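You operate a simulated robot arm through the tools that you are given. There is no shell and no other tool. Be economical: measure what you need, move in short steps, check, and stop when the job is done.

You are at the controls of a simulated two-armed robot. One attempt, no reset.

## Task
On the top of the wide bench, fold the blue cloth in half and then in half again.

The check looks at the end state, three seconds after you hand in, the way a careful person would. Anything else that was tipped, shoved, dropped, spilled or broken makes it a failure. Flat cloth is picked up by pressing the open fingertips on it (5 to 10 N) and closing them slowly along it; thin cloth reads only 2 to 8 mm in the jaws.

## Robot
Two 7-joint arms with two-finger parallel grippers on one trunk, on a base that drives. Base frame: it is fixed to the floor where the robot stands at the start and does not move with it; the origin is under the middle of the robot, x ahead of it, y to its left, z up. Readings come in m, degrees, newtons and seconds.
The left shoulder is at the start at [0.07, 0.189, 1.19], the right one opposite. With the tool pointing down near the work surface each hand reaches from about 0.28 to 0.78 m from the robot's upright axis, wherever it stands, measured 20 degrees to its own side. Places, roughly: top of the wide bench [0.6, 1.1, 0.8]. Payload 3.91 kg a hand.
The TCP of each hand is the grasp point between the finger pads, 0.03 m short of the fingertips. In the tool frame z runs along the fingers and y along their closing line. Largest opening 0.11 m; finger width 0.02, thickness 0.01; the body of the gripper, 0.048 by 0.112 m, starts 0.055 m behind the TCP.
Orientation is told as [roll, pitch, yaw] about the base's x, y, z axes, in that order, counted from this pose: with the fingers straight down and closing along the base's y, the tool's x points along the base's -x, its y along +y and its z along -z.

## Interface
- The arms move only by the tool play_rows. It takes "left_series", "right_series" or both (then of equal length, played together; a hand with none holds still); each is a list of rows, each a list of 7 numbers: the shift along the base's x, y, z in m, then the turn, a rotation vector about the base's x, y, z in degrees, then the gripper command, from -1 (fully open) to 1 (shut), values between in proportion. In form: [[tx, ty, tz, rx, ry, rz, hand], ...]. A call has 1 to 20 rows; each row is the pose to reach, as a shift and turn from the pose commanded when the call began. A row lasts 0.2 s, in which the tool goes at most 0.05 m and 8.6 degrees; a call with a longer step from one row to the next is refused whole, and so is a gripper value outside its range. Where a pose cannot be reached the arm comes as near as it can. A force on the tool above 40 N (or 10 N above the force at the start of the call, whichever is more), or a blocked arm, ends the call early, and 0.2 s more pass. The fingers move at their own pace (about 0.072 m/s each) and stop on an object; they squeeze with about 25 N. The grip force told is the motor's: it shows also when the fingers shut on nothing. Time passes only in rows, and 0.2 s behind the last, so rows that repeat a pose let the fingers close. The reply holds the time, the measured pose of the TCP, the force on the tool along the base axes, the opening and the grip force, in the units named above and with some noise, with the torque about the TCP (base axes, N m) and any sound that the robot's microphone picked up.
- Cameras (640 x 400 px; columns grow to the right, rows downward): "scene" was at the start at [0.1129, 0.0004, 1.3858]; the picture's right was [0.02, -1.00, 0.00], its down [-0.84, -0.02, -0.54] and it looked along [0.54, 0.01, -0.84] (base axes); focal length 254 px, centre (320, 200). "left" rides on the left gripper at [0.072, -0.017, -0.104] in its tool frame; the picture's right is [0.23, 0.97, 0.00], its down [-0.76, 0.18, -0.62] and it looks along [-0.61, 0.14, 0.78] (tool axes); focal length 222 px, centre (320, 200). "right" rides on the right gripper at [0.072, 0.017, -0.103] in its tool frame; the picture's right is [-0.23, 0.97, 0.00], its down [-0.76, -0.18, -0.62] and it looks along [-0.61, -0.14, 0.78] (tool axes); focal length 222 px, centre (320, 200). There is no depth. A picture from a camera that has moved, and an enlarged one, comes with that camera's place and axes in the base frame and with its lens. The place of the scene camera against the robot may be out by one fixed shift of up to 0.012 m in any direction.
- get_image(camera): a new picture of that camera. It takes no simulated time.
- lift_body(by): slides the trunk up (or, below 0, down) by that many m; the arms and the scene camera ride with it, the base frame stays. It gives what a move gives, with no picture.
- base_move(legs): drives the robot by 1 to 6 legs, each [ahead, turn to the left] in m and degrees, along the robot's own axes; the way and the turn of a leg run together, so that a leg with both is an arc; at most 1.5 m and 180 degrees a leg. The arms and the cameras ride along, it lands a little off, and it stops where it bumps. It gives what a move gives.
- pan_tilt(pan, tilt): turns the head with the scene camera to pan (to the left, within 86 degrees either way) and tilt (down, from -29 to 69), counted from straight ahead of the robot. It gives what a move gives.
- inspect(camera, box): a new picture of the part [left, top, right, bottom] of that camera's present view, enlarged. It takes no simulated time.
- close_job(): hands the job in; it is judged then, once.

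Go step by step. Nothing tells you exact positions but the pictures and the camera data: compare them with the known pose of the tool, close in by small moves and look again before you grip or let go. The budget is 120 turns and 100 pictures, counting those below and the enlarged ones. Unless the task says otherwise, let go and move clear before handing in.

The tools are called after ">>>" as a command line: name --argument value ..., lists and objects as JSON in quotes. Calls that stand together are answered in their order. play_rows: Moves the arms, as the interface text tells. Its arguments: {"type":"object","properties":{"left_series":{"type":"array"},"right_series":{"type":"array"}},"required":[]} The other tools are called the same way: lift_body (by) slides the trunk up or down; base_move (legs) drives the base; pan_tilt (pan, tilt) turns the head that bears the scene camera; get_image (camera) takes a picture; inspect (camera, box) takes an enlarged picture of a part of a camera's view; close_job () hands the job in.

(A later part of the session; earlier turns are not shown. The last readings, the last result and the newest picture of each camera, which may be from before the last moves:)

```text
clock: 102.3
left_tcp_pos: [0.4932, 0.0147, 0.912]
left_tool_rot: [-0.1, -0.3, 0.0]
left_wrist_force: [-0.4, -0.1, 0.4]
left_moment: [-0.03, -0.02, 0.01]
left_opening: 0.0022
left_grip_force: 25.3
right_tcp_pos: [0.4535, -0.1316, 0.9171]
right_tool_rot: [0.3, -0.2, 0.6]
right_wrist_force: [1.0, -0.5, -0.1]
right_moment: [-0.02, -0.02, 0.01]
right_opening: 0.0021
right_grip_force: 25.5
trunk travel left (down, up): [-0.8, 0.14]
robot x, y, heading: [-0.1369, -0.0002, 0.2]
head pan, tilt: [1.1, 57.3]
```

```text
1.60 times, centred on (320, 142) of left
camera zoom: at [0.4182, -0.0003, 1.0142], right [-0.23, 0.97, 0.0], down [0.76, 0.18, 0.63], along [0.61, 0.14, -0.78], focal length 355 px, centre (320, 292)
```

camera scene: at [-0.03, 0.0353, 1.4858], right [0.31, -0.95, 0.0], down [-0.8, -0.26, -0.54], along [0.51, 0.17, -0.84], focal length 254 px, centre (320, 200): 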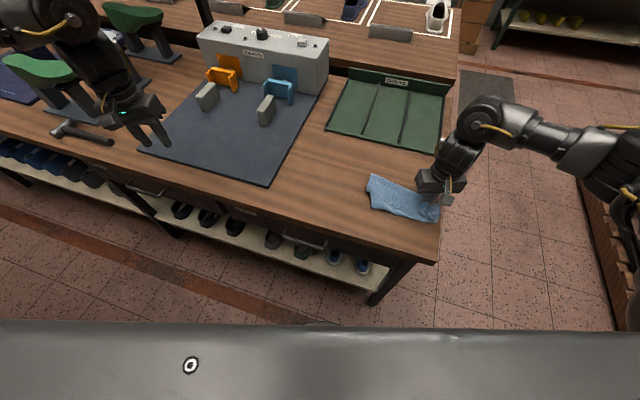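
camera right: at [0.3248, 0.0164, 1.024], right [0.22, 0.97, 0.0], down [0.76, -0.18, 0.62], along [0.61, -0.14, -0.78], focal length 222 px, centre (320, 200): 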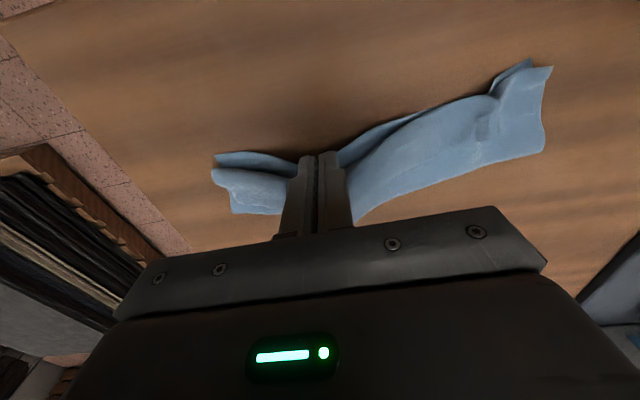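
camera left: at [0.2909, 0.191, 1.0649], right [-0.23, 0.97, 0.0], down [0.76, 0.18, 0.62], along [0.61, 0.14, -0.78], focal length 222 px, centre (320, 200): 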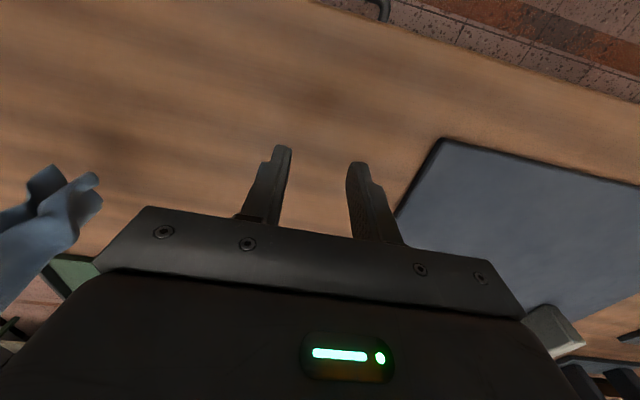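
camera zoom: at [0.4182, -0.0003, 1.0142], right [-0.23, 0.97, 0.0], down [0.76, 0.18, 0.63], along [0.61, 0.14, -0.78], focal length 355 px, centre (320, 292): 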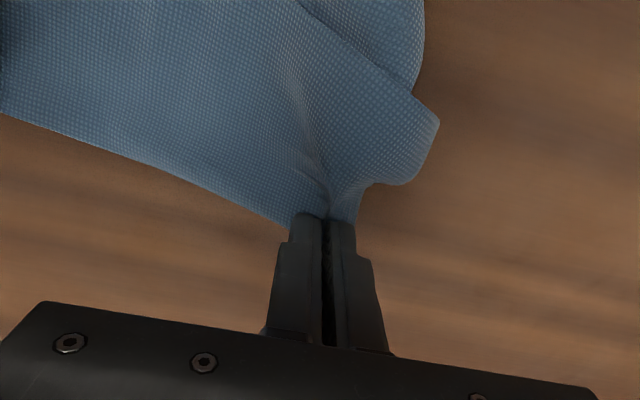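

Both corners are held. Lifting both hands together.

>>> play_rows --left_series '[[-0.001, 0, 0.028, 0, 0, 0, 1], [-0.002, 0, 0.056, 0, 0, 0, 1], [-0.003, 0, 0.084, 0, 0, 0, 1], [-0.005, 0, 0.112, 0, 0, 0, 1], [-0.007, 0, 0.14, 0, 0, 0, 1], [-0.009, 0, 0.168, 0, 0, 0, 1], [-0.011, 0, 0.196, 0, 0, 0, 1], [-0.013, 0, 0.224, 0, 0, 0, 1], [-0.014, 0, 0.252, 0, 0, 0, 1], [-0.014, 0, 0.28, 0, 0, 0, 1], [-0.014, 0, 0.28, 0, 0, 0, 1]]' --right_series '[[0.003, 0, 0.028, 0, 0, 0, 1], [0.006, 0, 0.056, 0, 0, 0, 1], [0.009, 0, 0.084, 0, 0, 0, 1], [0.012, 0, 0.112, 0, 0, 0, 1], [0.015, 0, 0.14, 0, 0, 0, 1], [0.018, 0, 0.168, 0, 0, 0, 1], [0.02, 0, 0.196, 0, 0, 0, 1], [0.022, 0, 0.224, 0, 0, 0, 1], [0.024, 0, 0.252, 0, 0, 0, 1], [0.025, 0, 0.275, 0, 0, 0, 1], [0.025, 0, 0.275, 0, 0, 0, 1]]'

>>> inspect --camera "scene" --box '[230, 20, 430, 200]'

```text
clock: 104.8
left_tcp_pos: [0.4821, 0.0182, 1.192]
left_tool_rot: [-0.1, -0.2, 0.2]
left_wrist_force: [0.2, 0.1, -0.7]
left_moment: [0.0, 0.0, 0.0]
left_opening: 0.0024
left_grip_force: 24.6
right_tcp_pos: [0.4802, -0.1344, 1.1923]
right_tool_rot: [0.5, -0.1, 0.2]
right_wrist_force: [-0.3, 0.2, 0.5]
right_moment: [0.02, -0.02, 0.0]
right_opening: 0.0022
right_grip_force: 25.6
trunk travel left (down, up): [-0.8, 0.14]
robot x, y, heading: [-0.1415, -0.0006, 0.2]
head pan, tilt: [1.1, 57.3]
```

```text
2.22 times, centred on (330, 110) of scene
camera zoom: at [-0.0238, 0.0004, 1.4857], right [0.02, -1.0, 0.0], down [-0.84, -0.02, -0.54], along [0.54, 0.01, -0.84], focal length 563 px, centre (298, 400)
```

zoom: 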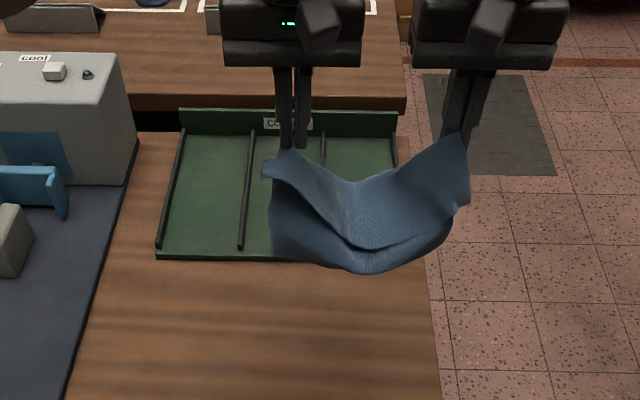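

The held edge turns out to be the long one (≈0.30 m), sagging because the hands are too close together. I'll spread them.

>>> play_rows --left_series '[[0, 0.02, 0, 0, 0, 0, 1], [0, 0.04, 0, 0, 0, 0, 1], [0, 0.06, 0, 0, 0, 0, 1], [0, 0.08, 0, 0, 0, 0, 1], [0, 0.095, 0, 0, 0, 0, 1], [0, 0.1, 0, 0, 0, 0, 1], [0, 0.1, 0, 0, 0, 0, 1]]'

>>> inspect --camera "scene" --box '[210, 20, 410, 200]'

```text
clock: 106.3
left_tcp_pos: [0.4808, 0.115, 1.1909]
left_tool_rot: [-0.2, -0.4, -0.1]
left_wrist_force: [-1.3, -16.5, 1.7]
left_moment: [-0.54, 0.03, 0.01]
left_opening: 0.002
left_grip_force: 24.9
right_tcp_pos: [0.4779, -0.1315, 1.1917]
right_tool_rot: [0.4, -0.1, 0.6]
right_wrist_force: [0.5, 16.9, -1.6]
right_moment: [0.12, -0.01, -0.23]
right_opening: 0.0028
right_grip_force: 24.9
trunk travel left (down, up): [-0.8, 0.14]
robot x, y, heading: [-0.1367, -0.0005, 0.2]
head pan, tilt: [1.1, 57.3]
```

```text
2.22 times, centred on (310, 110) of scene
camera zoom: at [-0.0247, 0.0005, 1.4858], right [0.02, -1.0, 0.0], down [-0.84, -0.02, -0.54], along [0.54, 0.01, -0.84], focal length 563 px, centre (342, 400)
```

zoom: 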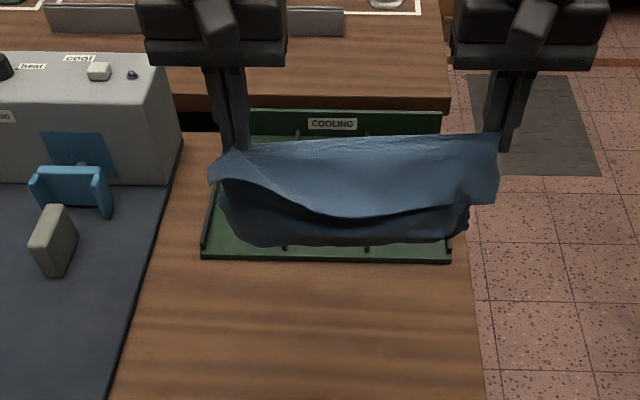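

>>> get_image --camera "right"

>>> inspect --camera "scene" --box '[265, 60, 375, 135]'

```text
18 pictures are left
camera right: at [0.4054, -0.1152, 1.295], right [0.22, 0.98, 0.01], down [0.76, -0.17, 0.62], along [0.61, -0.13, -0.78], focal length 222 px, centre (320, 200)
```

right: 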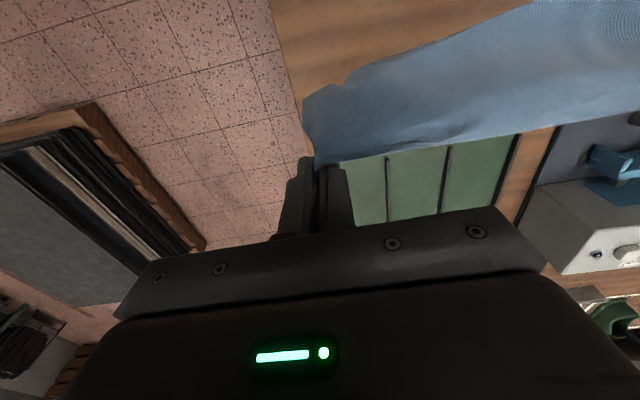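

```text
5.33 times, centred on (320, 98) of scene
camera zoom: at [-0.0247, 0.0005, 1.4858], right [0.02, -1.0, 0.0], down [-0.84, -0.02, -0.54], along [0.54, 0.01, -0.84], focal length 1352 px, centre (320, 747)
```

zoom: 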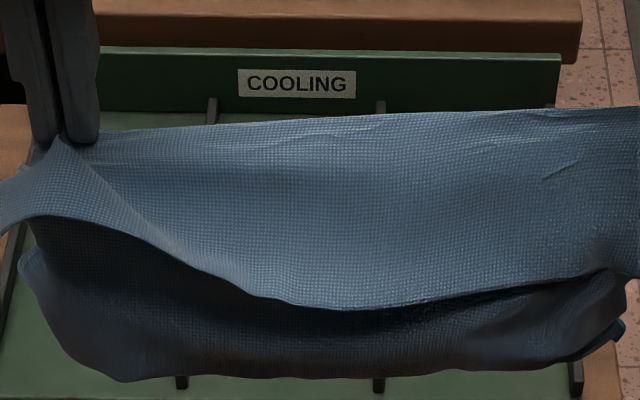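

The cloth is draped over the line between the hands: it is effectively folded along its long axis, with a shorter front layer (~9 cm) and a longer back layer (~14 cm). I'll lay it down with the fold away from me so that the longer bottom layer's edge is exposed toward the robot. Then I can grip that edge by itself.

>>> play_rows --left_series '[[-0.01, -0.003, -0.02, 0, 0, 0, 1], [-0.02, -0.003, -0.04, 0, 0, 0, 1], [-0.03, -0.003, -0.06, 0, 0, 0, 1], [-0.04, -0.003, -0.08, 0, 0, 0, 1], [-0.05, -0.003, -0.1, 0, 0, 0, 1], [-0.06, -0.003, -0.12, 0, 0, 0, 1], [-0.07, -0.003, -0.14, 0, 0, 0, 1], [-0.08, -0.003, -0.165, 0, 0, 0, 1], [-0.06, -0.003, -0.168, 0, 0, 0, 1], [-0.04, -0.003, -0.173, 0, 0, 0, 1], [-0.022, -0.003, -0.181, 0, 0, 0, 1], [-0.005, -0.003, -0.192, 0, 0, 0, 1], [0.012, -0.003, -0.207, 0, 0, 0, 1], [0.026, -0.003, -0.225, 0, 0, 0, 1], [0.038, -0.003, -0.245, 0, 0, 0, 1], [0.046, -0.003, -0.265, 0, 0, 0, 1], [0.05, -0.003, -0.285, 0, 0, 0, 1], [0.052, -0.003, -0.3, 0, 0, 0, 1], [0.052, -0.003, -0.304, 0, 0, 0, 1]]' --right_series '[[-0.01, 0.003, -0.02, 0, 0, 0, 1], [-0.02, 0.003, -0.04, 0, 0, 0, 1], [-0.03, 0.003, -0.06, 0, 0, 0, 1], [-0.04, 0.003, -0.08, 0, 0, 0, 1], [-0.05, 0.003, -0.1, 0, 0, 0, 1], [-0.06, 0.003, -0.12, 0, 0, 0, 1], [-0.07, 0.003, -0.14, 0, 0, 0, 1], [-0.08, 0.003, -0.165, 0, 0, 0, 1], [-0.06, 0.003, -0.168, 0, 0, 0, 1], [-0.04, 0.003, -0.173, 0, 0, 0, 1], [-0.022, 0.003, -0.181, 0, 0, 0, 1], [-0.005, 0.003, -0.192, 0, 0, 0, 1], [0.012, 0.003, -0.207, 0, 0, 0, 1], [0.026, 0.003, -0.225, 0, 0, 0, 1], [0.038, 0.003, -0.245, 0, 0, 0, 1], [0.046, 0.003, -0.265, 0, 0, 0, 1], [0.05, 0.003, -0.285, 0, 0, 0, 1], [0.052, 0.003, -0.3, 0, 0, 0, 1], [0.052, 0.003, -0.304, 0, 0, 0, 1]]'

>>> inspect --camera "scene" --box '[230, 90, 390, 200]'

```text
clock: 110.3
left_tcp_pos: [0.5314, 0.1128, 0.8875]
left_tool_rot: [0.0, -0.3, -0.1]
left_wrist_force: [-0.4, -8.9, 1.8]
left_moment: [-0.3, 0.04, 0.02]
left_opening: 0.0025
left_grip_force: 25.4
right_tcp_pos: [0.5313, -0.1307, 0.8877]
right_tool_rot: [0.5, -0.1, 0.5]
right_wrist_force: [-0.4, 9.7, -0.5]
right_moment: [0.05, -0.02, -0.16]
right_opening: 0.0025
right_grip_force: 25.2
trunk travel left (down, up): [-0.8, 0.14]
robot x, y, heading: [-0.142, 0.0002, 0.1]
head pan, tilt: [1.1, 57.3]
```

```text
3.64 times, centred on (310, 145) of scene
camera zoom: at [-0.0248, 0.0001, 1.4858], right [0.02, -1.0, 0.0], down [-0.84, -0.02, -0.54], along [0.54, 0.01, -0.84], focal length 922 px, centre (356, 400)
```

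zoom: 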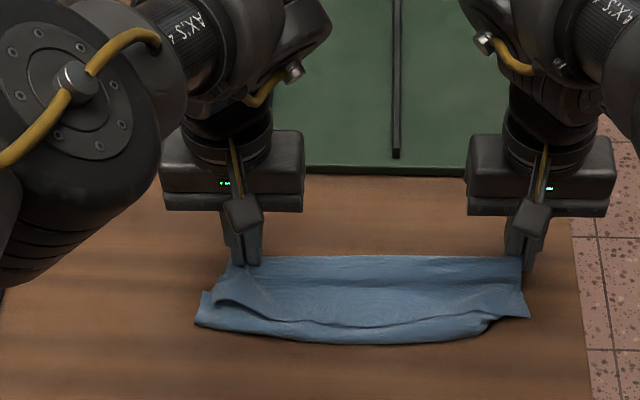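

It's laid down as hoped: fold at x≈0.54, with the bottom layer's near edge exposed as a roughly 2 cm strip at x≈0.45. Releasing and moving both hands over that strip.

>>> play_rows --left_series '[[0, 0, 0, 0, 0, 0, 0.8], [0, 0, 0.001, 0, 0, 0, 0.5], [0, 0, 0.015, 0, 0, 0, 0.45], [0, 0, 0.04, 0, 0, 0, 0.45], [-0.02, -0.005, 0.05, 0, 0, 0, 0.45], [-0.04, -0.01, 0.05, 0, 0, 0, 0.45], [-0.06, -0.015, 0.05, 0, 0, 0, 0.45], [-0.076, -0.018, 0.035, 0, 0, 0, 0.45], [-0.076, -0.018, 0.012, 0, 0, 0, 0.45]]' --right_series '[[0, 0, 0, 0, 0, 0, 0.8], [0, 0, 0.001, 0, 0, 0, 0.5], [0, 0, 0.015, 0, 0, 0, 0.45], [0, 0, 0.04, 0, 0, 0, 0.45], [-0.02, 0.015, 0.05, 0, 0, 0, 0.45], [-0.04, 0.03, 0.05, 0, 0, 0, 0.45], [-0.06, 0.045, 0.05, 0, 0, 0, 0.45], [-0.076, 0.055, 0.035, 0, 0, 0, 0.45], [-0.076, 0.055, 0.012, 0, 0, 0, 0.45]]'

>>> inspect --camera "left" --box '[120, 20, 520, 265]'

>>> inspect --camera "right" --box '[120, 20, 520, 265]'

```text
clock: 112.3
left_tcp_pos: [0.4576, 0.0947, 0.8999]
left_tool_rot: [0.0, -0.4, 0.0]
left_wrist_force: [0.3, -0.5, 0.0]
left_moment: [0.0, 0.04, 0.02]
left_opening: 0.03
left_grip_force: 0.0
right_tcp_pos: [0.4557, -0.0755, 0.8982]
right_tool_rot: [0.3, -0.1, 0.5]
right_wrist_force: [0.3, -0.4, 0.4]
right_moment: [0.0, 0.05, -0.01]
right_opening: 0.0301
right_grip_force: 0.2
trunk travel left (down, up): [-0.8, 0.14]
robot x, y, heading: [-0.1364, 0.001, 0.2]
head pan, tilt: [1.1, 57.3]
```

```text
1.60 times, centred on (320, 142) of left
camera zoom: at [0.3825, 0.079, 1.0018], right [-0.23, 0.97, 0.0], down [0.76, 0.18, 0.63], along [0.61, 0.14, -0.78], focal length 355 px, centre (320, 292)
```

zoom: 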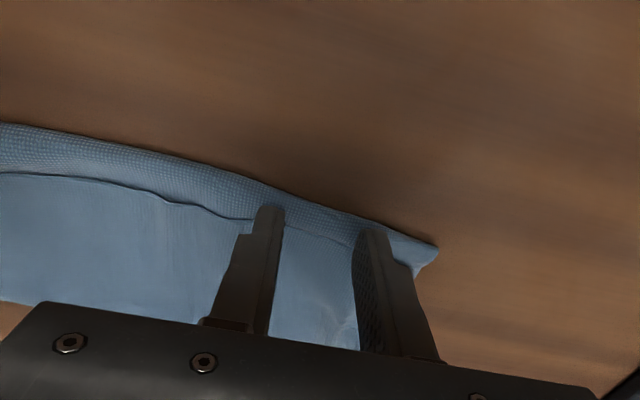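

```text
1.60 times, centred on (320, 142) of right
camera zoom: at [0.3834, -0.0586, 1.0023], right [0.22, 0.98, 0.01], down [0.76, -0.17, 0.62], along [0.61, -0.13, -0.78], focal length 355 px, centre (320, 292)
```

zoom: 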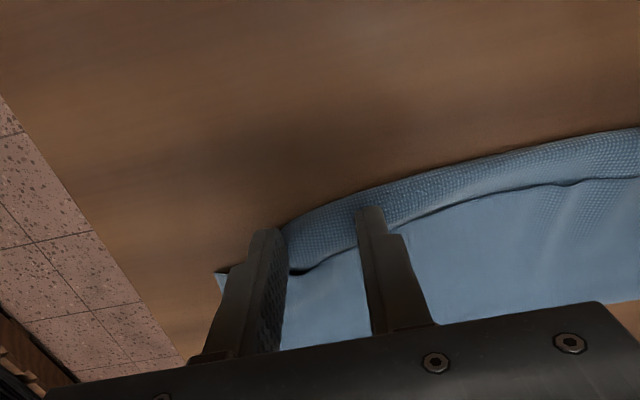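

Both strips look good: left edge at x≈0.451, right edge at ≈0.453. Small corrections, then press.

>>> play_rows --left_series '[[-0.0035, 0, -0.008, 0, 0, 0, 0.45], [-0.0035, 0, -0.013, 0, 0, 0, 0.45], [-0.0035, 0, -0.017, 0, 0, 0, 0.45], [-0.0035, 0, -0.019, 0, 0, 0, 0.45], [-0.0035, 0, -0.02, 0, 0, 0, 0.45]]' --right_series '[[0, 0.01, -0.008, 0, 0, 0, 0.45], [0, 0.01, -0.013, 0, 0, 0, 0.45], [0, 0.01, -0.016, 0, 0, 0, 0.45], [0, 0.01, -0.018, 0, 0, 0, 0.45], [0, 0.01, -0.019, 0, 0, 0, 0.45]]'

```text
clock: 113.5
left_tcp_pos: [0.4527, 0.0948, 0.8815]
left_tool_rot: [0.0, -0.5, -0.1]
left_wrist_force: [1.2, -0.1, 12.4]
left_moment: [-0.04, -0.14, -0.01]
left_opening: 0.0305
left_grip_force: 0.0
right_tcp_pos: [0.4538, -0.0646, 0.881]
right_tool_rot: [0.3, -0.3, 0.5]
right_wrist_force: [0.6, 0.2, 2.2]
right_moment: [-0.04, -0.07, 0.03]
right_opening: 0.03
right_grip_force: 0.1
trunk travel left (down, up): [-0.8, 0.14]
robot x, y, heading: [-0.1371, -0.0, 0.1]
head pan, tilt: [1.1, 57.3]
```

>>> play_rows --left_series '[[0, 0, 0.0006, 0, 0, 0, 0.46], [0, 0, 0.0006, 0, 0, 0, 0.5], [0, 0, 0.0006, 0, 0, 0, 0.55], [0, 0, 0.0006, 0, 0, 0, 0.6], [0, 0, 0.0006, 0, 0, 0, 0.65], [0, 0, 0.0006, 0, 0, 0, 0.7], [0, 0, 0.0006, 0, 0, 0, 0.75], [0, 0, 0.0006, 0, 0, 0, 0.8], [0, 0, 0.0006, 0, 0, 0, 0.85], [0, 0, 0.0006, 0, 0, 0, 0.9], [0, 0, 0.0006, 0, 0, 0, 0.95], [0, 0, 0.0006, 0, 0, 0, 1], [0, 0, 0.0006, 0, 0, 0, 1], [0, 0, 0.01, 0, 0, 0, 1], [0, 0, 0.025, 0, 0, 0, 1], [0, 0, 0.045, 0, 0, 0, 1]]' --right_series '[[0, 0, -0.0009, 0, 0, 0, 0.46], [0, 0, -0.0009, 0, 0, 0, 0.5], [0, 0, -0.0009, 0, 0, 0, 0.55], [0, 0, -0.0009, 0, 0, 0, 0.6], [0, 0, -0.0009, 0, 0, 0, 0.65], [0, 0, -0.0009, 0, 0, 0, 0.7], [0, 0, -0.0009, 0, 0, 0, 0.75], [0, 0, -0.0009, 0, 0, 0, 0.8], [0, 0, -0.0009, 0, 0, 0, 0.85], [0, 0, -0.0009, 0, 0, 0, 0.9], [0, 0, -0.0009, 0, 0, 0, 0.95], [0, 0, -0.0009, 0, 0, 0, 1], [0, 0, -0.0009, 0, 0, 0, 1], [0, 0, 0.01, 0, 0, 0, 1], [0, 0, 0.025, 0, 0, 0, 1], [0, 0, 0.045, 0, 0, 0, 1]]'

>>> inspect --camera "scene" --box '[230, 90, 390, 200]'

```text
clock: 117.0
left_tcp_pos: [0.4519, 0.094, 0.9244]
left_tool_rot: [-0.1, -0.3, 0.1]
left_wrist_force: [0.5, -17.3, 0.7]
left_moment: [-0.53, 0.03, -0.06]
left_opening: 0.0021
left_grip_force: 24.7
right_tcp_pos: [0.4537, -0.064, 0.9262]
right_tool_rot: [0.4, -0.1, 0.5]
right_wrist_force: [-0.4, 18.0, -0.5]
right_moment: [0.52, 0.0, 0.05]
right_opening: 0.0017
right_grip_force: 25.4
trunk travel left (down, up): [-0.8, 0.14]
robot x, y, heading: [-0.1378, -0.0018, 0.5]
head pan, tilt: [1.1, 57.3]
```

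```text
3.64 times, centred on (310, 145) of scene
camera zoom: at [-0.0252, 0.0005, 1.4857], right [0.02, -1.0, 0.0], down [-0.84, -0.02, -0.54], along [0.54, 0.01, -0.84], focal length 922 px, centre (356, 400)
```

zoom: 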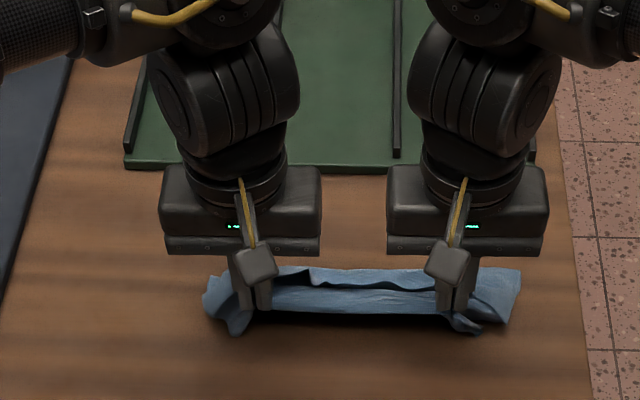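

Both hands hold the bottom layer's edge. Lifting to let it unfold.

>>> play_rows --left_series '[[0, -0.003, 0.025, 0, 0, 0, 1], [0, -0.003, 0.05, 0, 0, 0, 1], [0, -0.003, 0.075, 0, 0, 0, 1], [0, -0.003, 0.1, 0, 0, 0, 1], [0, -0.003, 0.13, 0, 0, 0, 1], [0, -0.003, 0.16, 0, 0, 0, 1], [0, -0.003, 0.19, 0, 0, 0, 1], [0, -0.003, 0.22, 0, 0, 0, 1], [0, -0.003, 0.24, 0, 0, 0, 1], [0, -0.003, 0.24, 0, 0, 0, 1], [0, -0.003, 0.24, 0, 0, 0, 1]]' --right_series '[[0, 0.003, 0.025, 0, 0, 0, 1], [0, 0.003, 0.05, 0, 0, 0, 1], [0, 0.003, 0.075, 0, 0, 0, 1], [0, 0.003, 0.1, 0, 0, 0, 1], [0, 0.003, 0.13, 0, 0, 0, 1], [0, 0.003, 0.16, 0, 0, 0, 1], [0, 0.003, 0.19, 0, 0, 0, 1], [0, 0.003, 0.22, 0, 0, 0, 1], [0, 0.003, 0.24, 0, 0, 0, 1], [0, 0.003, 0.24, 0, 0, 0, 1], [0, 0.003, 0.24, 0, 0, 0, 1]]'

>>> inspect --camera "scene" --box '[230, 60, 390, 200]'

```text
clock: 119.3
left_tcp_pos: [0.4529, 0.0923, 1.1648]
left_tool_rot: [0.0, -0.3, 0.0]
left_wrist_force: [1.4, -5.4, -1.0]
left_moment: [-0.16, -0.02, -0.02]
left_opening: 0.0021
left_grip_force: 25.4
right_tcp_pos: [0.4551, -0.0613, 1.166]
right_tool_rot: [0.3, -0.2, 0.6]
right_wrist_force: [0.7, 5.2, -0.3]
right_moment: [0.17, 0.03, 0.04]
right_opening: 0.0018
right_grip_force: 25.0
trunk travel left (down, up): [-0.8, 0.14]
robot x, y, heading: [-0.1353, 0.0018, 0.3]
head pan, tilt: [1.1, 57.3]
```

```text
2.86 times, centred on (310, 130) of scene
camera zoom: at [-0.0246, 0.0005, 1.4858], right [0.02, -1.0, 0.0], down [-0.84, -0.02, -0.54], along [0.54, 0.01, -0.84], focal length 724 px, centre (349, 400)
```

zoom: 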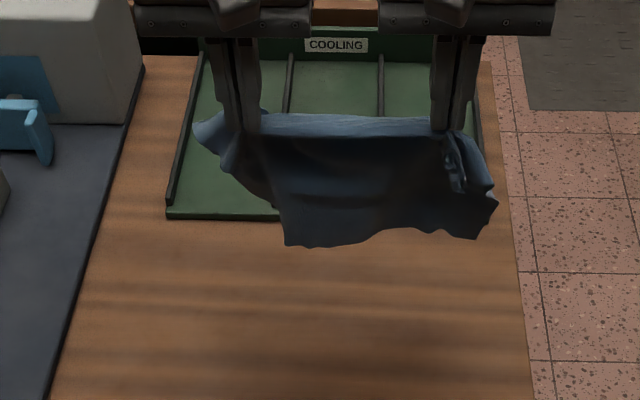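

The hem with two real corners now hangs in front (≈13 cm) and a shorter part hangs behind. I'll lay it the same way, so that this front hem ends up on top and overhanging, as a true single-layer edge toward the robot.

>>> play_rows --left_series '[[-0.01, 0, -0.025, 0, 0, 0, 1], [-0.02, 0, -0.05, 0, 0, 0, 1], [-0.03, 0, -0.075, 0, 0, 0, 1], [-0.04, 0, -0.1, 0, 0, 0, 1], [-0.045, 0, -0.125, 0, 0, 0, 1], [-0.045, 0, -0.15, 0, 0, 0, 1], [-0.027, 0, -0.156, 0, 0, 0, 1], [-0.008, 0, -0.162, 0, 0, 0, 1], [0.01, 0, -0.171, 0, 0, 0, 1], [0.027, 0, -0.184, 0, 0, 0, 1], [0.043, 0, -0.2, 0, 0, 0, 1], [0.056, 0, -0.218, 0, 0, 0, 1], [0.066, 0, -0.238, 0, 0, 0, 1], [0.073, 0, -0.258, 0, 0, 0, 1], [0.077, 0, -0.272, 0, 0, 0, 1], [0.077, 0, -0.278, 0, 0, 0, 1]]' --right_series '[[-0.01, 0, -0.025, 0, 0, 0, 1], [-0.02, 0, -0.05, 0, 0, 0, 1], [-0.03, 0, -0.075, 0, 0, 0, 1], [-0.04, 0, -0.1, 0, 0, 0, 1], [-0.045, 0, -0.125, 0, 0, 0, 1], [-0.045, 0, -0.15, 0, 0, 0, 1], [-0.027, 0, -0.156, 0, 0, 0, 1], [-0.008, 0, -0.162, 0, 0, 0, 1], [0.01, 0, -0.171, 0, 0, 0, 1], [0.027, 0, -0.184, 0, 0, 0, 1], [0.043, 0, -0.2, 0, 0, 0, 1], [0.056, 0, -0.218, 0, 0, 0, 1], [0.066, 0, -0.238, 0, 0, 0, 1], [0.073, 0, -0.258, 0, 0, 0, 1], [0.077, 0, -0.272, 0, 0, 0, 1], [0.077, 0, -0.278, 0, 0, 0, 1]]'

>>> inspect --camera "scene" --box '[240, 100, 390, 200]'

```text
clock: 122.8
left_tcp_pos: [0.5324, 0.0928, 0.8892]
left_tool_rot: [-0.1, -0.6, 0.2]
left_wrist_force: [-0.5, -8.8, -0.4]
left_moment: [-0.31, 0.01, 0.0]
left_opening: 0.002
left_grip_force: 24.6
right_tcp_pos: [0.5244, -0.0625, 0.8857]
right_tool_rot: [0.3, 0.3, 0.5]
right_wrist_force: [0.0, 9.6, 1.4]
right_moment: [0.33, -0.01, 0.05]
right_opening: 0.0015
right_grip_force: 25.4
right hand out of reach, approached as far as the arm can: row 15, 16
trunk travel left (down, up): [-0.8, 0.14]
robot x, y, heading: [-0.1373, 0.0006, 0.1]
head pan, tilt: [1.1, 57.3]
```

```text
4.00 times, centred on (315, 150) of scene
camera zoom: at [-0.025, -0.0003, 1.4859], right [0.02, -1.0, 0.0], down [-0.84, -0.02, -0.54], along [0.54, 0.01, -0.84], focal length 1014 px, centre (340, 400)
```

zoom: 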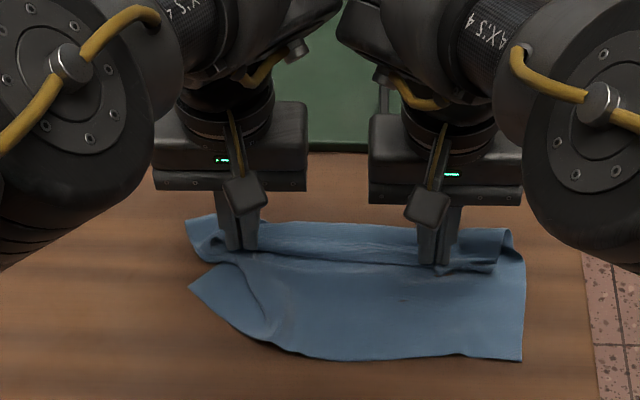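

Now the cloth is mostly open, with a true near hem at x≈0.425 and its right corner at y≈−0.11. I'll release and move both hands over that hem.

>>> play_rows --left_series '[[0, 0, 0, 0, 0, 0, 0.8], [0, 0, 0.001, 0, 0, 0, 0.5], [0, 0, 0.015, 0, 0, 0, 0.4], [0, 0, 0.05, 0, 0, 0, 0.4], [-0.03, -0.015, 0.06, 0, 0, 0, 0.4], [-0.06, -0.035, 0.06, 0, 0, 0, 0.4], [-0.09, -0.055, 0.06, 0, 0, 0, 0.4], [-0.102, -0.066, 0.04, 0, 0, 0, 0.4], [-0.102, -0.066, 0.01, 0, 0, 0, 0.4]]' --right_series '[[0, 0, 0, 0, 0, 0, 0.8], [0, 0, 0.001, 0, 0, 0, 0.5], [0, 0, 0.015, 0, 0, 0, 0.4], [0, 0, 0.05, 0, 0, 0, 0.4], [-0.03, -0.012, 0.06, 0, 0, 0, 0.4], [-0.06, -0.024, 0.06, 0, 0, 0, 0.4], [-0.09, -0.032, 0.06, 0, 0, 0, 0.4], [-0.096, -0.036, 0.04, 0, 0, 0, 0.4], [-0.096, -0.036, 0.01, 0, 0, 0, 0.4]]'

>>> inspect --camera "left" --box '[60, 0, 580, 265]'

>>> inspect --camera "right" --box '[120, 20, 520, 265]'

```text
clock: 124.8
left_tcp_pos: [0.4302, 0.0259, 0.8961]
left_tool_rot: [-0.1, -0.3, 0.0]
left_wrist_force: [-0.2, -0.3, 0.1]
left_moment: [0.0, -0.01, -0.02]
left_opening: 0.033
left_grip_force: 0.0
right_tcp_pos: [0.4319, -0.0958, 0.8986]
right_tool_rot: [0.3, -0.2, 0.5]
right_wrist_force: [-0.4, -0.2, 0.3]
right_moment: [-0.01, 0.0, -0.02]
right_opening: 0.033
right_grip_force: 0.1
trunk travel left (down, up): [-0.8, 0.14]
robot x, y, heading: [-0.139, 0.0016, 0.3]
head pan, tilt: [1.1, 57.3]
```

```text
1.23 times, centred on (320, 132) of left
camera zoom: at [0.3543, 0.0102, 0.9989], right [-0.23, 0.97, 0.0], down [0.76, 0.18, 0.63], along [0.61, 0.14, -0.78], focal length 273 px, centre (320, 283)
```

zoom: 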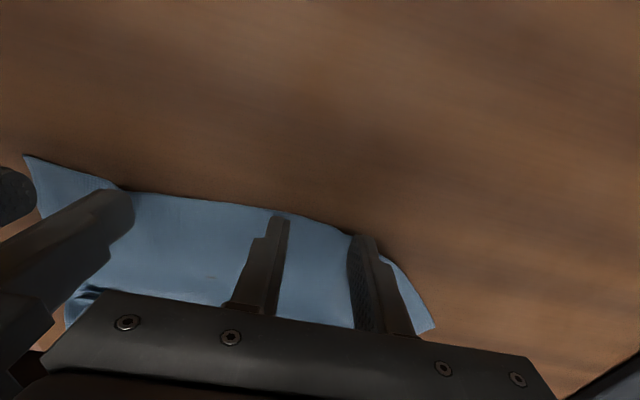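

```text
1.60 times, centred on (320, 142) of right
camera zoom: at [0.3593, -0.0794, 1.002], right [0.22, 0.98, 0.01], down [0.76, -0.17, 0.62], along [0.61, -0.13, -0.78], focal length 355 px, centre (320, 292)
```

zoom: 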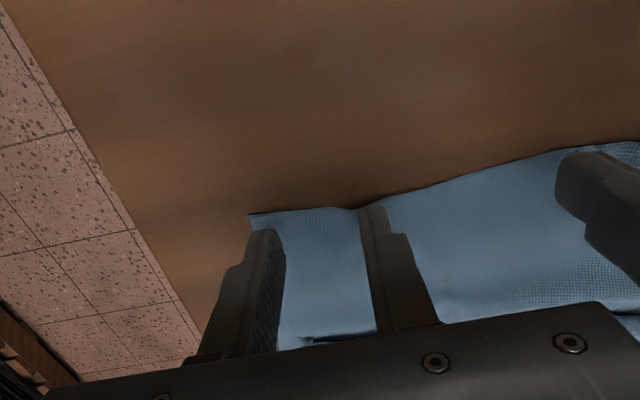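

The right corner at (0.423, −0.125) is a real corner with a single-layer hem. Pressing both hands down on it.

>>> play_rows --left_series '[[0, 0, -0.006, 0, 0, 0, 0.4], [0, 0, -0.011, 0, 0, 0, 0.4], [0, 0, -0.014, 0, 0, 0, 0.4], [0, 0, -0.0155, 0, 0, 0, 0.4]]' --right_series '[[0, 0, -0.007, 0, 0, 0, 0.4], [0, 0, -0.013, 0, 0, 0, 0.4], [0, 0, -0.016, 0, 0, 0, 0.4], [0, 0, -0.0175, 0, 0, 0, 0.4]]'

```text
clock: 125.8
left_tcp_pos: [0.4284, 0.0253, 0.8812]
left_tool_rot: [-0.1, -0.3, 0.0]
left_wrist_force: [-0.9, -0.1, 2.7]
left_moment: [0.01, 0.02, -0.02]
left_opening: 0.0335
left_grip_force: 0.1
right_tcp_pos: [0.4312, -0.0953, 0.8824]
right_tool_rot: [0.4, -0.2, 0.4]
right_wrist_force: [-0.1, -0.5, -0.1]
right_moment: [-0.01, -0.04, -0.01]
right_opening: 0.0331
right_grip_force: 0.1
trunk travel left (down, up): [-0.8, 0.14]
robot x, y, heading: [-0.1339, -0.0011, 0.0]
head pan, tilt: [1.1, 57.3]
```

>>> play_rows --left_series '[[0, 0, -0.0006, 0, 0, 0, 0.4], [0, 0, -0.0006, 0, 0, 0, 0.4]]' --right_series '[[0, 0, -0.0015, 0, 0, 0, 0.4], [0, 0, -0.0015, 0, 0, 0, 0.4]]'

```text
clock: 126.3
left_tcp_pos: [0.4272, 0.0252, 0.8814]
left_tool_rot: [-0.1, -0.4, 0.0]
left_wrist_force: [1.2, 0.1, 5.5]
left_moment: [-0.02, -0.06, -0.01]
left_opening: 0.0328
left_grip_force: 0.1
right_tcp_pos: [0.4313, -0.0962, 0.8828]
right_tool_rot: [0.3, -0.3, 0.5]
right_wrist_force: [1.2, -1.0, 8.5]
right_moment: [-0.22, -0.07, 0.03]
right_opening: 0.033
right_grip_force: 0.1
trunk travel left (down, up): [-0.8, 0.14]
robot x, y, heading: [-0.1375, -0.0011, 0.3]
head pan, tilt: [1.1, 57.3]
```

>>> play_rows --left_series '[[0, 0, -0.0003, 0, 0, 0, 0.42], [0, 0, -0.0003, 0, 0, 0, 0.47], [0, 0, -0.0003, 0, 0, 0, 0.52], [0, 0, -0.0003, 0, 0, 0, 0.57], [0, 0, -0.0003, 0, 0, 0, 0.62], [0, 0, -0.0003, 0, 0, 0, 0.67], [0, 0, -0.0003, 0, 0, 0, 0.72], [0, 0, -0.0003, 0, 0, 0, 0.77], [0, 0, -0.0003, 0, 0, 0, 0.82], [0, 0, -0.0003, 0, 0, 0, 0.87], [0, 0, -0.0003, 0, 0, 0, 0.93], [0, 0, -0.0003, 0, 0, 0, 1], [0, 0, -0.0003, 0, 0, 0, 1], [0, 0, 0.01, 0, 0, 0, 1], [0, 0, 0.03, 0, 0, 0, 1], [0, 0, 0.06, 0, 0, 0, 1]]' --right_series '[[0, 0, 0, -0.5, 0, 0, 0.42], [0, 0, 0, -0.5, 0, 0, 0.47], [0, 0, 0, -0.5, 0, 0, 0.52], [0, 0, 0, -0.5, 0, 0, 0.57], [0, 0, 0, -0.5, 0, 0, 0.62], [0, 0, 0, -0.5, 0, 0, 0.67], [0, 0, 0, -0.5, 0, 0, 0.72], [0, 0, 0, -0.5, 0, 0, 0.77], [0, 0, 0, -0.5, 0, 0, 0.82], [0, 0, 0, -0.5, 0, 0, 0.87], [0, 0, 0, -0.5, 0, 0, 0.93], [0, 0, 0, -0.5, 0, 0, 1], [0, 0, 0, -0.5, 0, 0, 1], [0, 0, 0.01, -0.5, 0, 0, 1], [0, 0, 0.03, -0.5, 0, 0, 1], [0, 0, 0.06, -0.5, 0, 0, 1]]'

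```text
clock: 129.8
left_tcp_pos: [0.4269, 0.0257, 0.9393]
left_tool_rot: [0.0, -0.2, 0.2]
left_wrist_force: [0.2, -8.1, 0.6]
left_moment: [-0.29, -0.03, -0.07]
left_opening: 0.0023
left_grip_force: 24.5
right_tcp_pos: [0.4303, -0.0965, 0.9399]
right_tool_rot: [-0.1, -0.1, 0.5]
right_wrist_force: [-0.6, 7.6, -0.6]
right_moment: [0.26, -0.02, 0.05]
right_opening: 0.0016
right_grip_force: 24.8
trunk travel left (down, up): [-0.8, 0.14]
robot x, y, heading: [-0.1344, 0.0002, 0.3]
head pan, tilt: [1.1, 57.3]
```

Both hands hold the hem (taut between them). Lifting to hang the cloth.

>>> play_rows --left_series '[[0.005, -0.001, 0.025, 0, 0, 0, 1], [0.01, -0.002, 0.05, 0, 0, 0, 1], [0.015, -0.002, 0.075, 0, 0, 0, 1], [0.02, -0.002, 0.1, 0, 0, 0, 1], [0.025, -0.002, 0.125, 0, 0, 0, 1], [0.03, -0.002, 0.15, 0, 0, 0, 1], [0.03, -0.002, 0.175, 0, 0, 0, 1], [0.03, -0.002, 0.2, 0, 0, 0, 1], [0.03, -0.002, 0.225, 0, 0, 0, 1], [0.03, -0.002, 0.23, 0, 0, 0, 1], [0.03, -0.002, 0.23, 0, 0, 0, 1]]' --right_series '[[0.005, 0.001, 0.025, 0, 0, 0, 1], [0.01, 0.002, 0.05, 0, 0, 0, 1], [0.015, 0.002, 0.075, 0, 0, 0, 1], [0.02, 0.002, 0.1, 0, 0, 0, 1], [0.025, 0.002, 0.125, 0, 0, 0, 1], [0.03, 0.002, 0.15, 0, 0, 0, 1], [0.03, 0.002, 0.175, 0, 0, 0, 1], [0.03, 0.002, 0.2, 0, 0, 0, 1], [0.03, 0.002, 0.225, 0, 0, 0, 1], [0.03, 0.002, 0.23, 0, 0, 0, 1], [0.03, 0.002, 0.23, 0, 0, 0, 1]]'

>>> inspect --camera "scene" --box '[230, 50, 410, 200]'

```text
clock: 132.2
left_tcp_pos: [0.4618, 0.0291, 1.1711]
left_tool_rot: [-0.4, -0.3, 0.9]
left_wrist_force: [0.3, -0.9, 1.0]
left_moment: [0.02, 0.02, -0.03]
left_opening: 0.0003
left_grip_force: 24.7
right_tcp_pos: [0.4635, -0.1021, 1.1708]
right_tool_rot: [0.1, 0.0, -0.5]
right_wrist_force: [-0.8, -0.3, -0.1]
right_moment: [-0.01, -0.02, 0.0]
right_opening: 0.0017
right_grip_force: 24.6
trunk travel left (down, up): [-0.8, 0.14]
robot x, y, heading: [-0.1373, 0.0035, 0.2]
head pan, tilt: [1.1, 57.3]
```

```text
2.67 times, centred on (320, 125) of scene
camera zoom: at [-0.0241, 0.0005, 1.4857], right [0.02, -1.0, 0.0], down [-0.84, -0.02, -0.54], along [0.54, 0.01, -0.84], focal length 676 px, centre (320, 400)
```

zoom: 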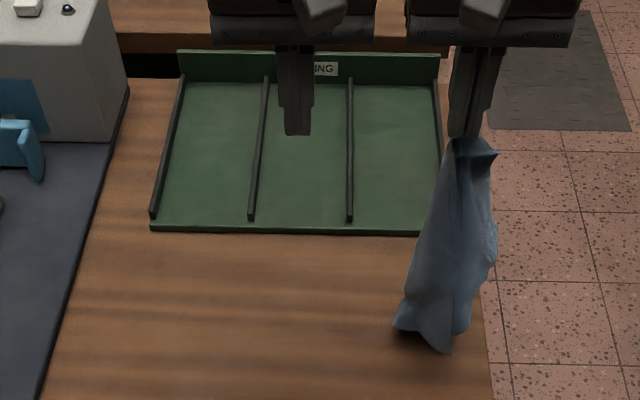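

The left grip slipped, but the right hand holds a true corner and the long-edge tip hangs at about bench level. I'll swing right then back to lay the lower tips on the bench to the left of the right hand. Then I'll look for the next corner.

>>> play_rows --left_series '[[0, 0.04, 0, 0, 0, 0, 0.8], [0, 0.08, 0, 0, 0, 0, 0.6], [0, 0.12, 0, 0, 0, 0, 0.4], [0, 0.16, 0, 0, 0, 0, 0.4], [0, 0.2, 0, 0, 0, 0, 0.4], [0, 0.22, 0, 0, 0, 0, 0.4], [0, 0.22, 0, 0, 0, 0, 0.4], [0, 0.22, 0, 0, 0, 0, 0.4], [0, 0.22, 0, 0, 0, 0, 0.4], [0, 0.22, 0, 0, 0, 0, 0.4], [0, 0.22, 0, 0, 0, 0, 0.4], [0, 0.22, 0, 0, 0, 0, 0.4], [0, 0.22, 0, 0, 0, 0, 0.4], [0, 0.22, 0, 0, 0, 0, 0.4]]' --right_series '[[0, 0.0, 0.01, 0, 0, 0, 1], [0, 0.02, 0.02, 0, 0, 0, 1], [0, 0.04, 0.02, 0, 0, 0, 1], [0, 0.06, 0.02, 0, 0, 0, 1], [0, 0.08, 0.02, 0, 0, 0, 1], [0, 0.1, 0.02, 0, 0, 0, 1], [0, 0.11, 0.0, 0, 0, 0, 1], [0, 0.11, -0.03, 0, 0, 0, 1], [0, 0.1, -0.05, 0, 0, 0, 1], [0, 0.07, -0.055, 0, 0, 0, 1], [0, 0.04, -0.062, 0, 0, 0, 1], [0, 0.01, -0.07, 0, 0, 0, 1], [0, -0.02, -0.08, 0, 0, 0, 1], [0, -0.045, -0.095, 0, 0, 0, 1]]'

>>> inspect --camera "scene" --box '[250, 70, 390, 200]'

```text
clock: 135.2
left_tcp_pos: [0.459, 0.2421, 1.1698]
left_tool_rot: [-0.1, -0.4, 0.0]
left_wrist_force: [0.5, -1.1, 0.9]
left_moment: [-0.01, 0.0, -0.01]
left_opening: 0.033
left_grip_force: 0.0
right_tcp_pos: [0.4598, -0.1409, 1.0733]
right_tool_rot: [-0.1, -0.1, 0.6]
right_wrist_force: [0.4, -0.5, -0.3]
right_moment: [0.01, 0.03, 0.03]
right_opening: 0.0016
right_grip_force: 25.0
trunk travel left (down, up): [-0.8, 0.14]
robot x, y, heading: [-0.1383, 0.0031, -0.1]
head pan, tilt: [1.1, 57.3]
```

```text
3.08 times, centred on (320, 135) of scene
camera zoom: at [-0.024, -0.0012, 1.4858], right [0.02, -1.0, 0.0], down [-0.84, -0.02, -0.54], along [0.54, 0.01, -0.84], focal length 780 px, centre (320, 400)
```

zoom: 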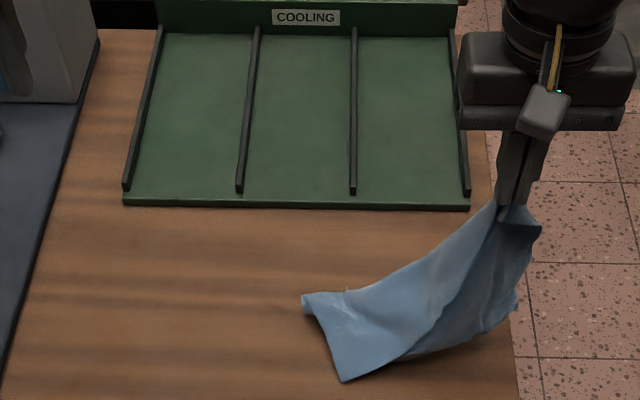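

The cloth's lower end now lies on the bench with a clear corner at about (0.41, −0.016). I'll bring the left hand there.

>>> play_rows --left_series '[[-0.005, -0.04, 0, 0, 0, 0, 0.4], [-0.01, -0.08, 0, 0, 0, 0, 0.4], [-0.015, -0.12, -0.01, 0, 0, 0, 0.4], [-0.02, -0.155, -0.035, 0, 0, 0, 0.4], [-0.025, -0.19, -0.065, 0, 0, 0, 0.4], [-0.03, -0.22, -0.1, 0, 0, 0, 0.4], [-0.035, -0.245, -0.14, 0, 0, 0, 0.4], [-0.039, -0.26, -0.18, 0, 0, 0, 0.4], [-0.039, -0.27, -0.22, 0, 0, 0, 0.4], [-0.039, -0.27, -0.26, 0, 0, 0, 0.4], [-0.039, -0.27, -0.27, 0, 0, 0, 0.4]]'

>>> get_image --camera "left"

```text
clock: 137.6
left_tcp_pos: [0.418, -0.0261, 0.9007]
left_tool_rot: [-0.1, -0.4, 0.1]
left_wrist_force: [-0.6, -0.1, 0.4]
left_moment: [-0.02, 0.01, 0.0]
left_opening: 0.0329
left_grip_force: 0.0
right_tcp_pos: [0.4609, -0.1388, 1.0759]
right_tool_rot: [-0.2, -0.1, 0.5]
right_wrist_force: [-0.2, 0.1, 0.8]
right_moment: [0.0, -0.03, -0.01]
right_opening: 0.0014
right_grip_force: 24.6
trunk travel left (down, up): [-0.8, 0.14]
robot x, y, heading: [-0.1335, 0.001, 0.2]
head pan, tilt: [1.1, 57.3]
```

```text
6 pictures are left
camera left: at [0.3439, -0.0418, 1.0031], right [-0.23, 0.97, 0.0], down [0.76, 0.18, 0.63], along [0.61, 0.14, -0.78], focal length 222 px, centre (320, 200)
```

left: 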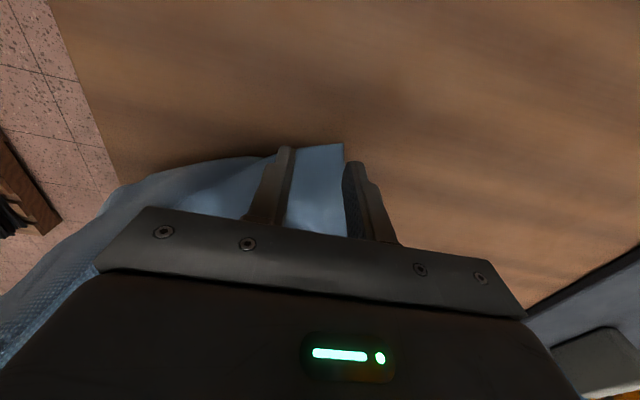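

The corner is at (0.406, −0.011). Shifting slightly and pressing.

>>> play_rows --left_series '[[0, -0.01, -0.006, 0, 0, 0, 0.4], [0, -0.01, -0.012, 0, 0, 0, 0.4], [0, -0.01, -0.016, 0, 0, 0, 0.4], [0, -0.01, -0.019, 0, 0, 0, 0.4], [0, -0.01, -0.0205, 0, 0, 0, 0.4]]'

```text
clock: 138.8
left_tcp_pos: [0.4186, -0.0364, 0.8814]
left_tool_rot: [-0.1, -0.4, 0.0]
left_wrist_force: [0.8, 0.7, 11.2]
left_moment: [-0.16, -0.13, 0.01]
left_opening: 0.0327
left_grip_force: 0.2
right_tcp_pos: [0.4592, -0.1377, 1.0752]
right_tool_rot: [-0.2, -0.3, 0.4]
right_wrist_force: [-0.1, 0.3, -0.8]
right_moment: [0.01, 0.03, 0.03]
right_opening: 0.0016
right_grip_force: 24.8
trunk travel left (down, up): [-0.8, 0.14]
robot x, y, heading: [-0.1413, -0.0014, 0.1]
head pan, tilt: [1.1, 57.3]
```

>>> play_rows --left_series '[[0, 0, -0.0002, -0.3, 0, 0, 0.42], [0, 0, -0.0002, -0.3, 0, 0, 0.47], [0, 0, -0.0002, -0.3, 0, 0, 0.52], [0, 0, -0.0002, -0.3, 0, 0, 0.57], [0, 0, -0.0002, -0.3, 0, 0, 0.62], [0, 0, -0.0002, -0.3, 0, 0, 0.67], [0, 0, -0.0002, -0.3, 0, 0, 0.72], [0, 0, -0.0002, -0.3, 0, 0, 0.77], [0, 0, -0.0002, -0.3, 0, 0, 0.82], [0, 0, -0.0002, -0.3, 0, 0, 0.87], [0, 0, -0.0002, -0.3, 0, 0, 0.93], [0, 0, -0.0002, -0.3, 0, 0, 1], [0, 0, -0.0002, -0.3, 0, 0, 1], [0, 0, 0.01, -0.3, 0, 0, 1]]'

>>> play_rows --left_series '[[0.004, 0, 0.03, 0, 0, 0, 1], [0.008, 0, 0.06, 0, 0, 0, 1], [0.012, 0, 0.09, 0, 0, 0, 1], [0.016, 0.01, 0.12, 0, 0, 0, 1], [0.02, 0.03, 0.15, 0, 0, 0, 1], [0.024, 0.05, 0.18, 0, 0, 0, 1], [0.028, 0.07, 0.21, 0, 0, 0, 1], [0.032, 0.09, 0.24, 0, 0, 0, 1], [0.036, 0.11, 0.265, 0, 0, 0, 1], [0.04, 0.12, 0.28, 0, 0, 0, 1], [0.04, 0.13, 0.28, 0, 0, 0, 1], [0.04, 0.13, 0.28, 0, 0, 0, 1]]' --right_series '[[0, 0, 0.01, 0, 0, 0, 1], [0, 0, 0.02, 0, 0, 0, 1], [0, 0, 0.03, 0, 0, 0, 1], [0, 0, 0.04, 0, 0, 0, 1], [0, 0, 0.05, 0, 0, 0, 1], [0, 0, 0.06, 0, 0, 0, 1], [0, 0, 0.07, 0, 0, 0, 1], [0, 0, 0.08, 0, 0, 0, 1], [0, 0, 0.09, 0, 0, 0, 1], [0, 0, 0.096, 0, 0, 0, 1], [0, 0, 0.096, 0, 0, 0, 1], [0, 0, 0.096, 0, 0, 0, 1]]'

```text
clock: 141.8
left_tcp_pos: [0.4196, -0.0342, 0.8884]
left_tool_rot: [-0.3, -0.1, 0.1]
left_wrist_force: [0.5, 0.5, 0.5]
left_moment: [-0.01, 0.0, 0.0]
left_opening: 0.0021
left_grip_force: 25.3
right_tcp_pos: [0.4605, -0.1393, 1.0743]
right_tool_rot: [-0.2, -0.1, 0.6]
right_wrist_force: [0.5, 0.0, -0.7]
right_moment: [-0.02, 0.01, 0.03]
right_opening: 0.0017
right_grip_force: 24.8
trunk travel left (down, up): [-0.8, 0.14]
robot x, y, heading: [-0.1361, 0.0007, 0.5]
head pan, tilt: [1.1, 57.3]
```

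```text
clock: 144.3
left_tcp_pos: [0.4585, 0.0941, 1.1705]
left_tool_rot: [-0.3, -0.3, 0.1]
left_wrist_force: [0.5, -2.1, -0.2]
left_moment: [-0.04, 0.0, 0.01]
left_opening: 0.0022
left_grip_force: 24.6
right_tcp_pos: [0.4617, -0.1407, 1.1719]
right_tool_rot: [0.0, -0.2, 0.5]
right_wrist_force: [-0.6, 2.4, 0.2]
right_moment: [0.04, -0.01, 0.0]
right_opening: 0.0018
right_grip_force: 25.2
trunk travel left (down, up): [-0.8, 0.14]
robot x, y, heading: [-0.1397, 0.0024, 0.1]
head pan, tilt: [1.1, 57.3]
```

Both hands are holding and the span is just taut at 0.235 m. One look.

>>> inspect --camera "scene" --box '[230, 50, 410, 200]'

```text
2.67 times, centred on (320, 125) of scene
camera zoom: at [-0.0247, 0.0005, 1.4858], right [0.02, -1.0, 0.0], down [-0.84, -0.02, -0.54], along [0.54, 0.01, -0.84], focal length 676 px, centre (320, 400)
```

zoom: 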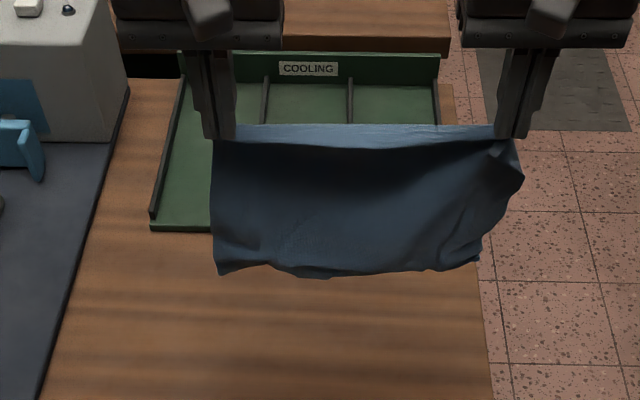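

The cloth now hangs squarely from one long edge with a straight lower hem. I'll drape it: touch the hem down at x≈0.41, lay half going away, then bring the held edge back over it, stopping just above for a check.

>>> play_rows --left_series '[[-0.012, 0, -0.02, 0, 0, 0, 1], [-0.025, 0, -0.04, 0, 0, 0, 1], [-0.038, 0, -0.06, 0, 0, 0, 1], [-0.05, 0, -0.08, 0, 0, 0, 1], [-0.05, 0, -0.106, 0, 0, 0, 1], [-0.035, 0, -0.122, 0, 0, 0, 1], [-0.018, 0, -0.139, 0, 0, 0, 1], [-0.001, 0, -0.156, 0, 0, 0, 1], [0.016, 0, -0.172, 0, 0, 0, 1], [0.032, 0, -0.186, 0, 0, 0, 1], [0.043, 0, -0.196, 0, 0, 0, 1], [0.037, 0, -0.198, 0, 0, 0, 1], [0.024, 0, -0.202, 0, 0, 0, 1], [0.009, 0, -0.21, 0, 0, 0, 1], [-0.006, 0, -0.222, 0, 0, 0, 1], [-0.02, 0, -0.237, 0, 0, 0, 1], [-0.031, 0, -0.252, 0, 0, 0, 1], [-0.036, 0, -0.262, 0, 0, 0, 1]]' --right_series '[[-0.012, 0, -0.02, 0, 0, 0, 1], [-0.025, 0, -0.04, 0, 0, 0, 1], [-0.038, 0, -0.06, 0, 0, 0, 1], [-0.05, 0, -0.08, 0, 0, 0, 1], [-0.05, 0, -0.106, 0, 0, 0, 1], [-0.035, 0, -0.122, 0, 0, 0, 1], [-0.018, 0, -0.139, 0, 0, 0, 1], [-0.001, 0, -0.156, 0, 0, 0, 1], [0.016, 0, -0.172, 0, 0, 0, 1], [0.032, 0, -0.186, 0, 0, 0, 1], [0.043, 0, -0.196, 0, 0, 0, 1], [0.037, 0, -0.198, 0, 0, 0, 1], [0.024, 0, -0.202, 0, 0, 0, 1], [0.009, 0, -0.21, 0, 0, 0, 1], [-0.006, 0, -0.222, 0, 0, 0, 1], [-0.02, 0, -0.237, 0, 0, 0, 1], [-0.031, 0, -0.252, 0, 0, 0, 1], [-0.036, 0, -0.262, 0, 0, 0, 1]]'

>>> inspect --camera "scene" --box '[240, 110, 400, 215]'

```text
clock: 148.2
left_tcp_pos: [0.4227, 0.0937, 0.9074]
left_tool_rot: [-0.3, -0.3, 0.1]
left_wrist_force: [0.1, -1.5, 0.1]
left_moment: [-0.02, -0.05, -0.02]
left_opening: 0.0018
left_grip_force: 25.3
right_tcp_pos: [0.4234, -0.14, 0.9097]
right_tool_rot: [-0.1, -0.2, 0.5]
right_wrist_force: [-1.3, 2.0, 0.0]
right_moment: [0.09, -0.01, 0.02]
right_opening: 0.0014
right_grip_force: 25.5
trunk travel left (down, up): [-0.8, 0.14]
robot x, y, heading: [-0.1389, 0.0019, 0.4]
head pan, tilt: [1.1, 57.3]
```

```text
3.81 times, centred on (320, 162) of scene
camera zoom: at [-0.0244, 0.0005, 1.4858], right [0.02, -1.0, 0.0], down [-0.84, -0.02, -0.54], along [0.54, 0.01, -0.84], focal length 966 px, centre (320, 343)
```

zoom: 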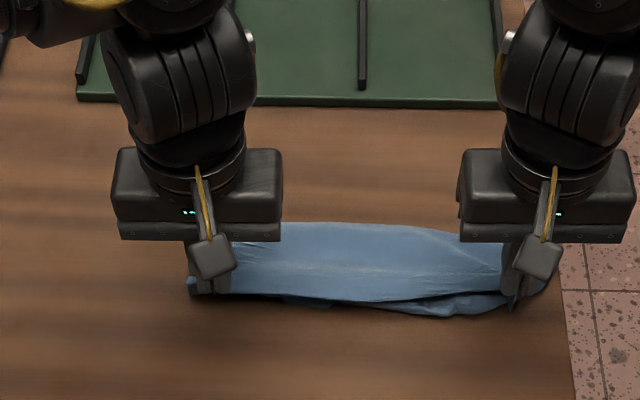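

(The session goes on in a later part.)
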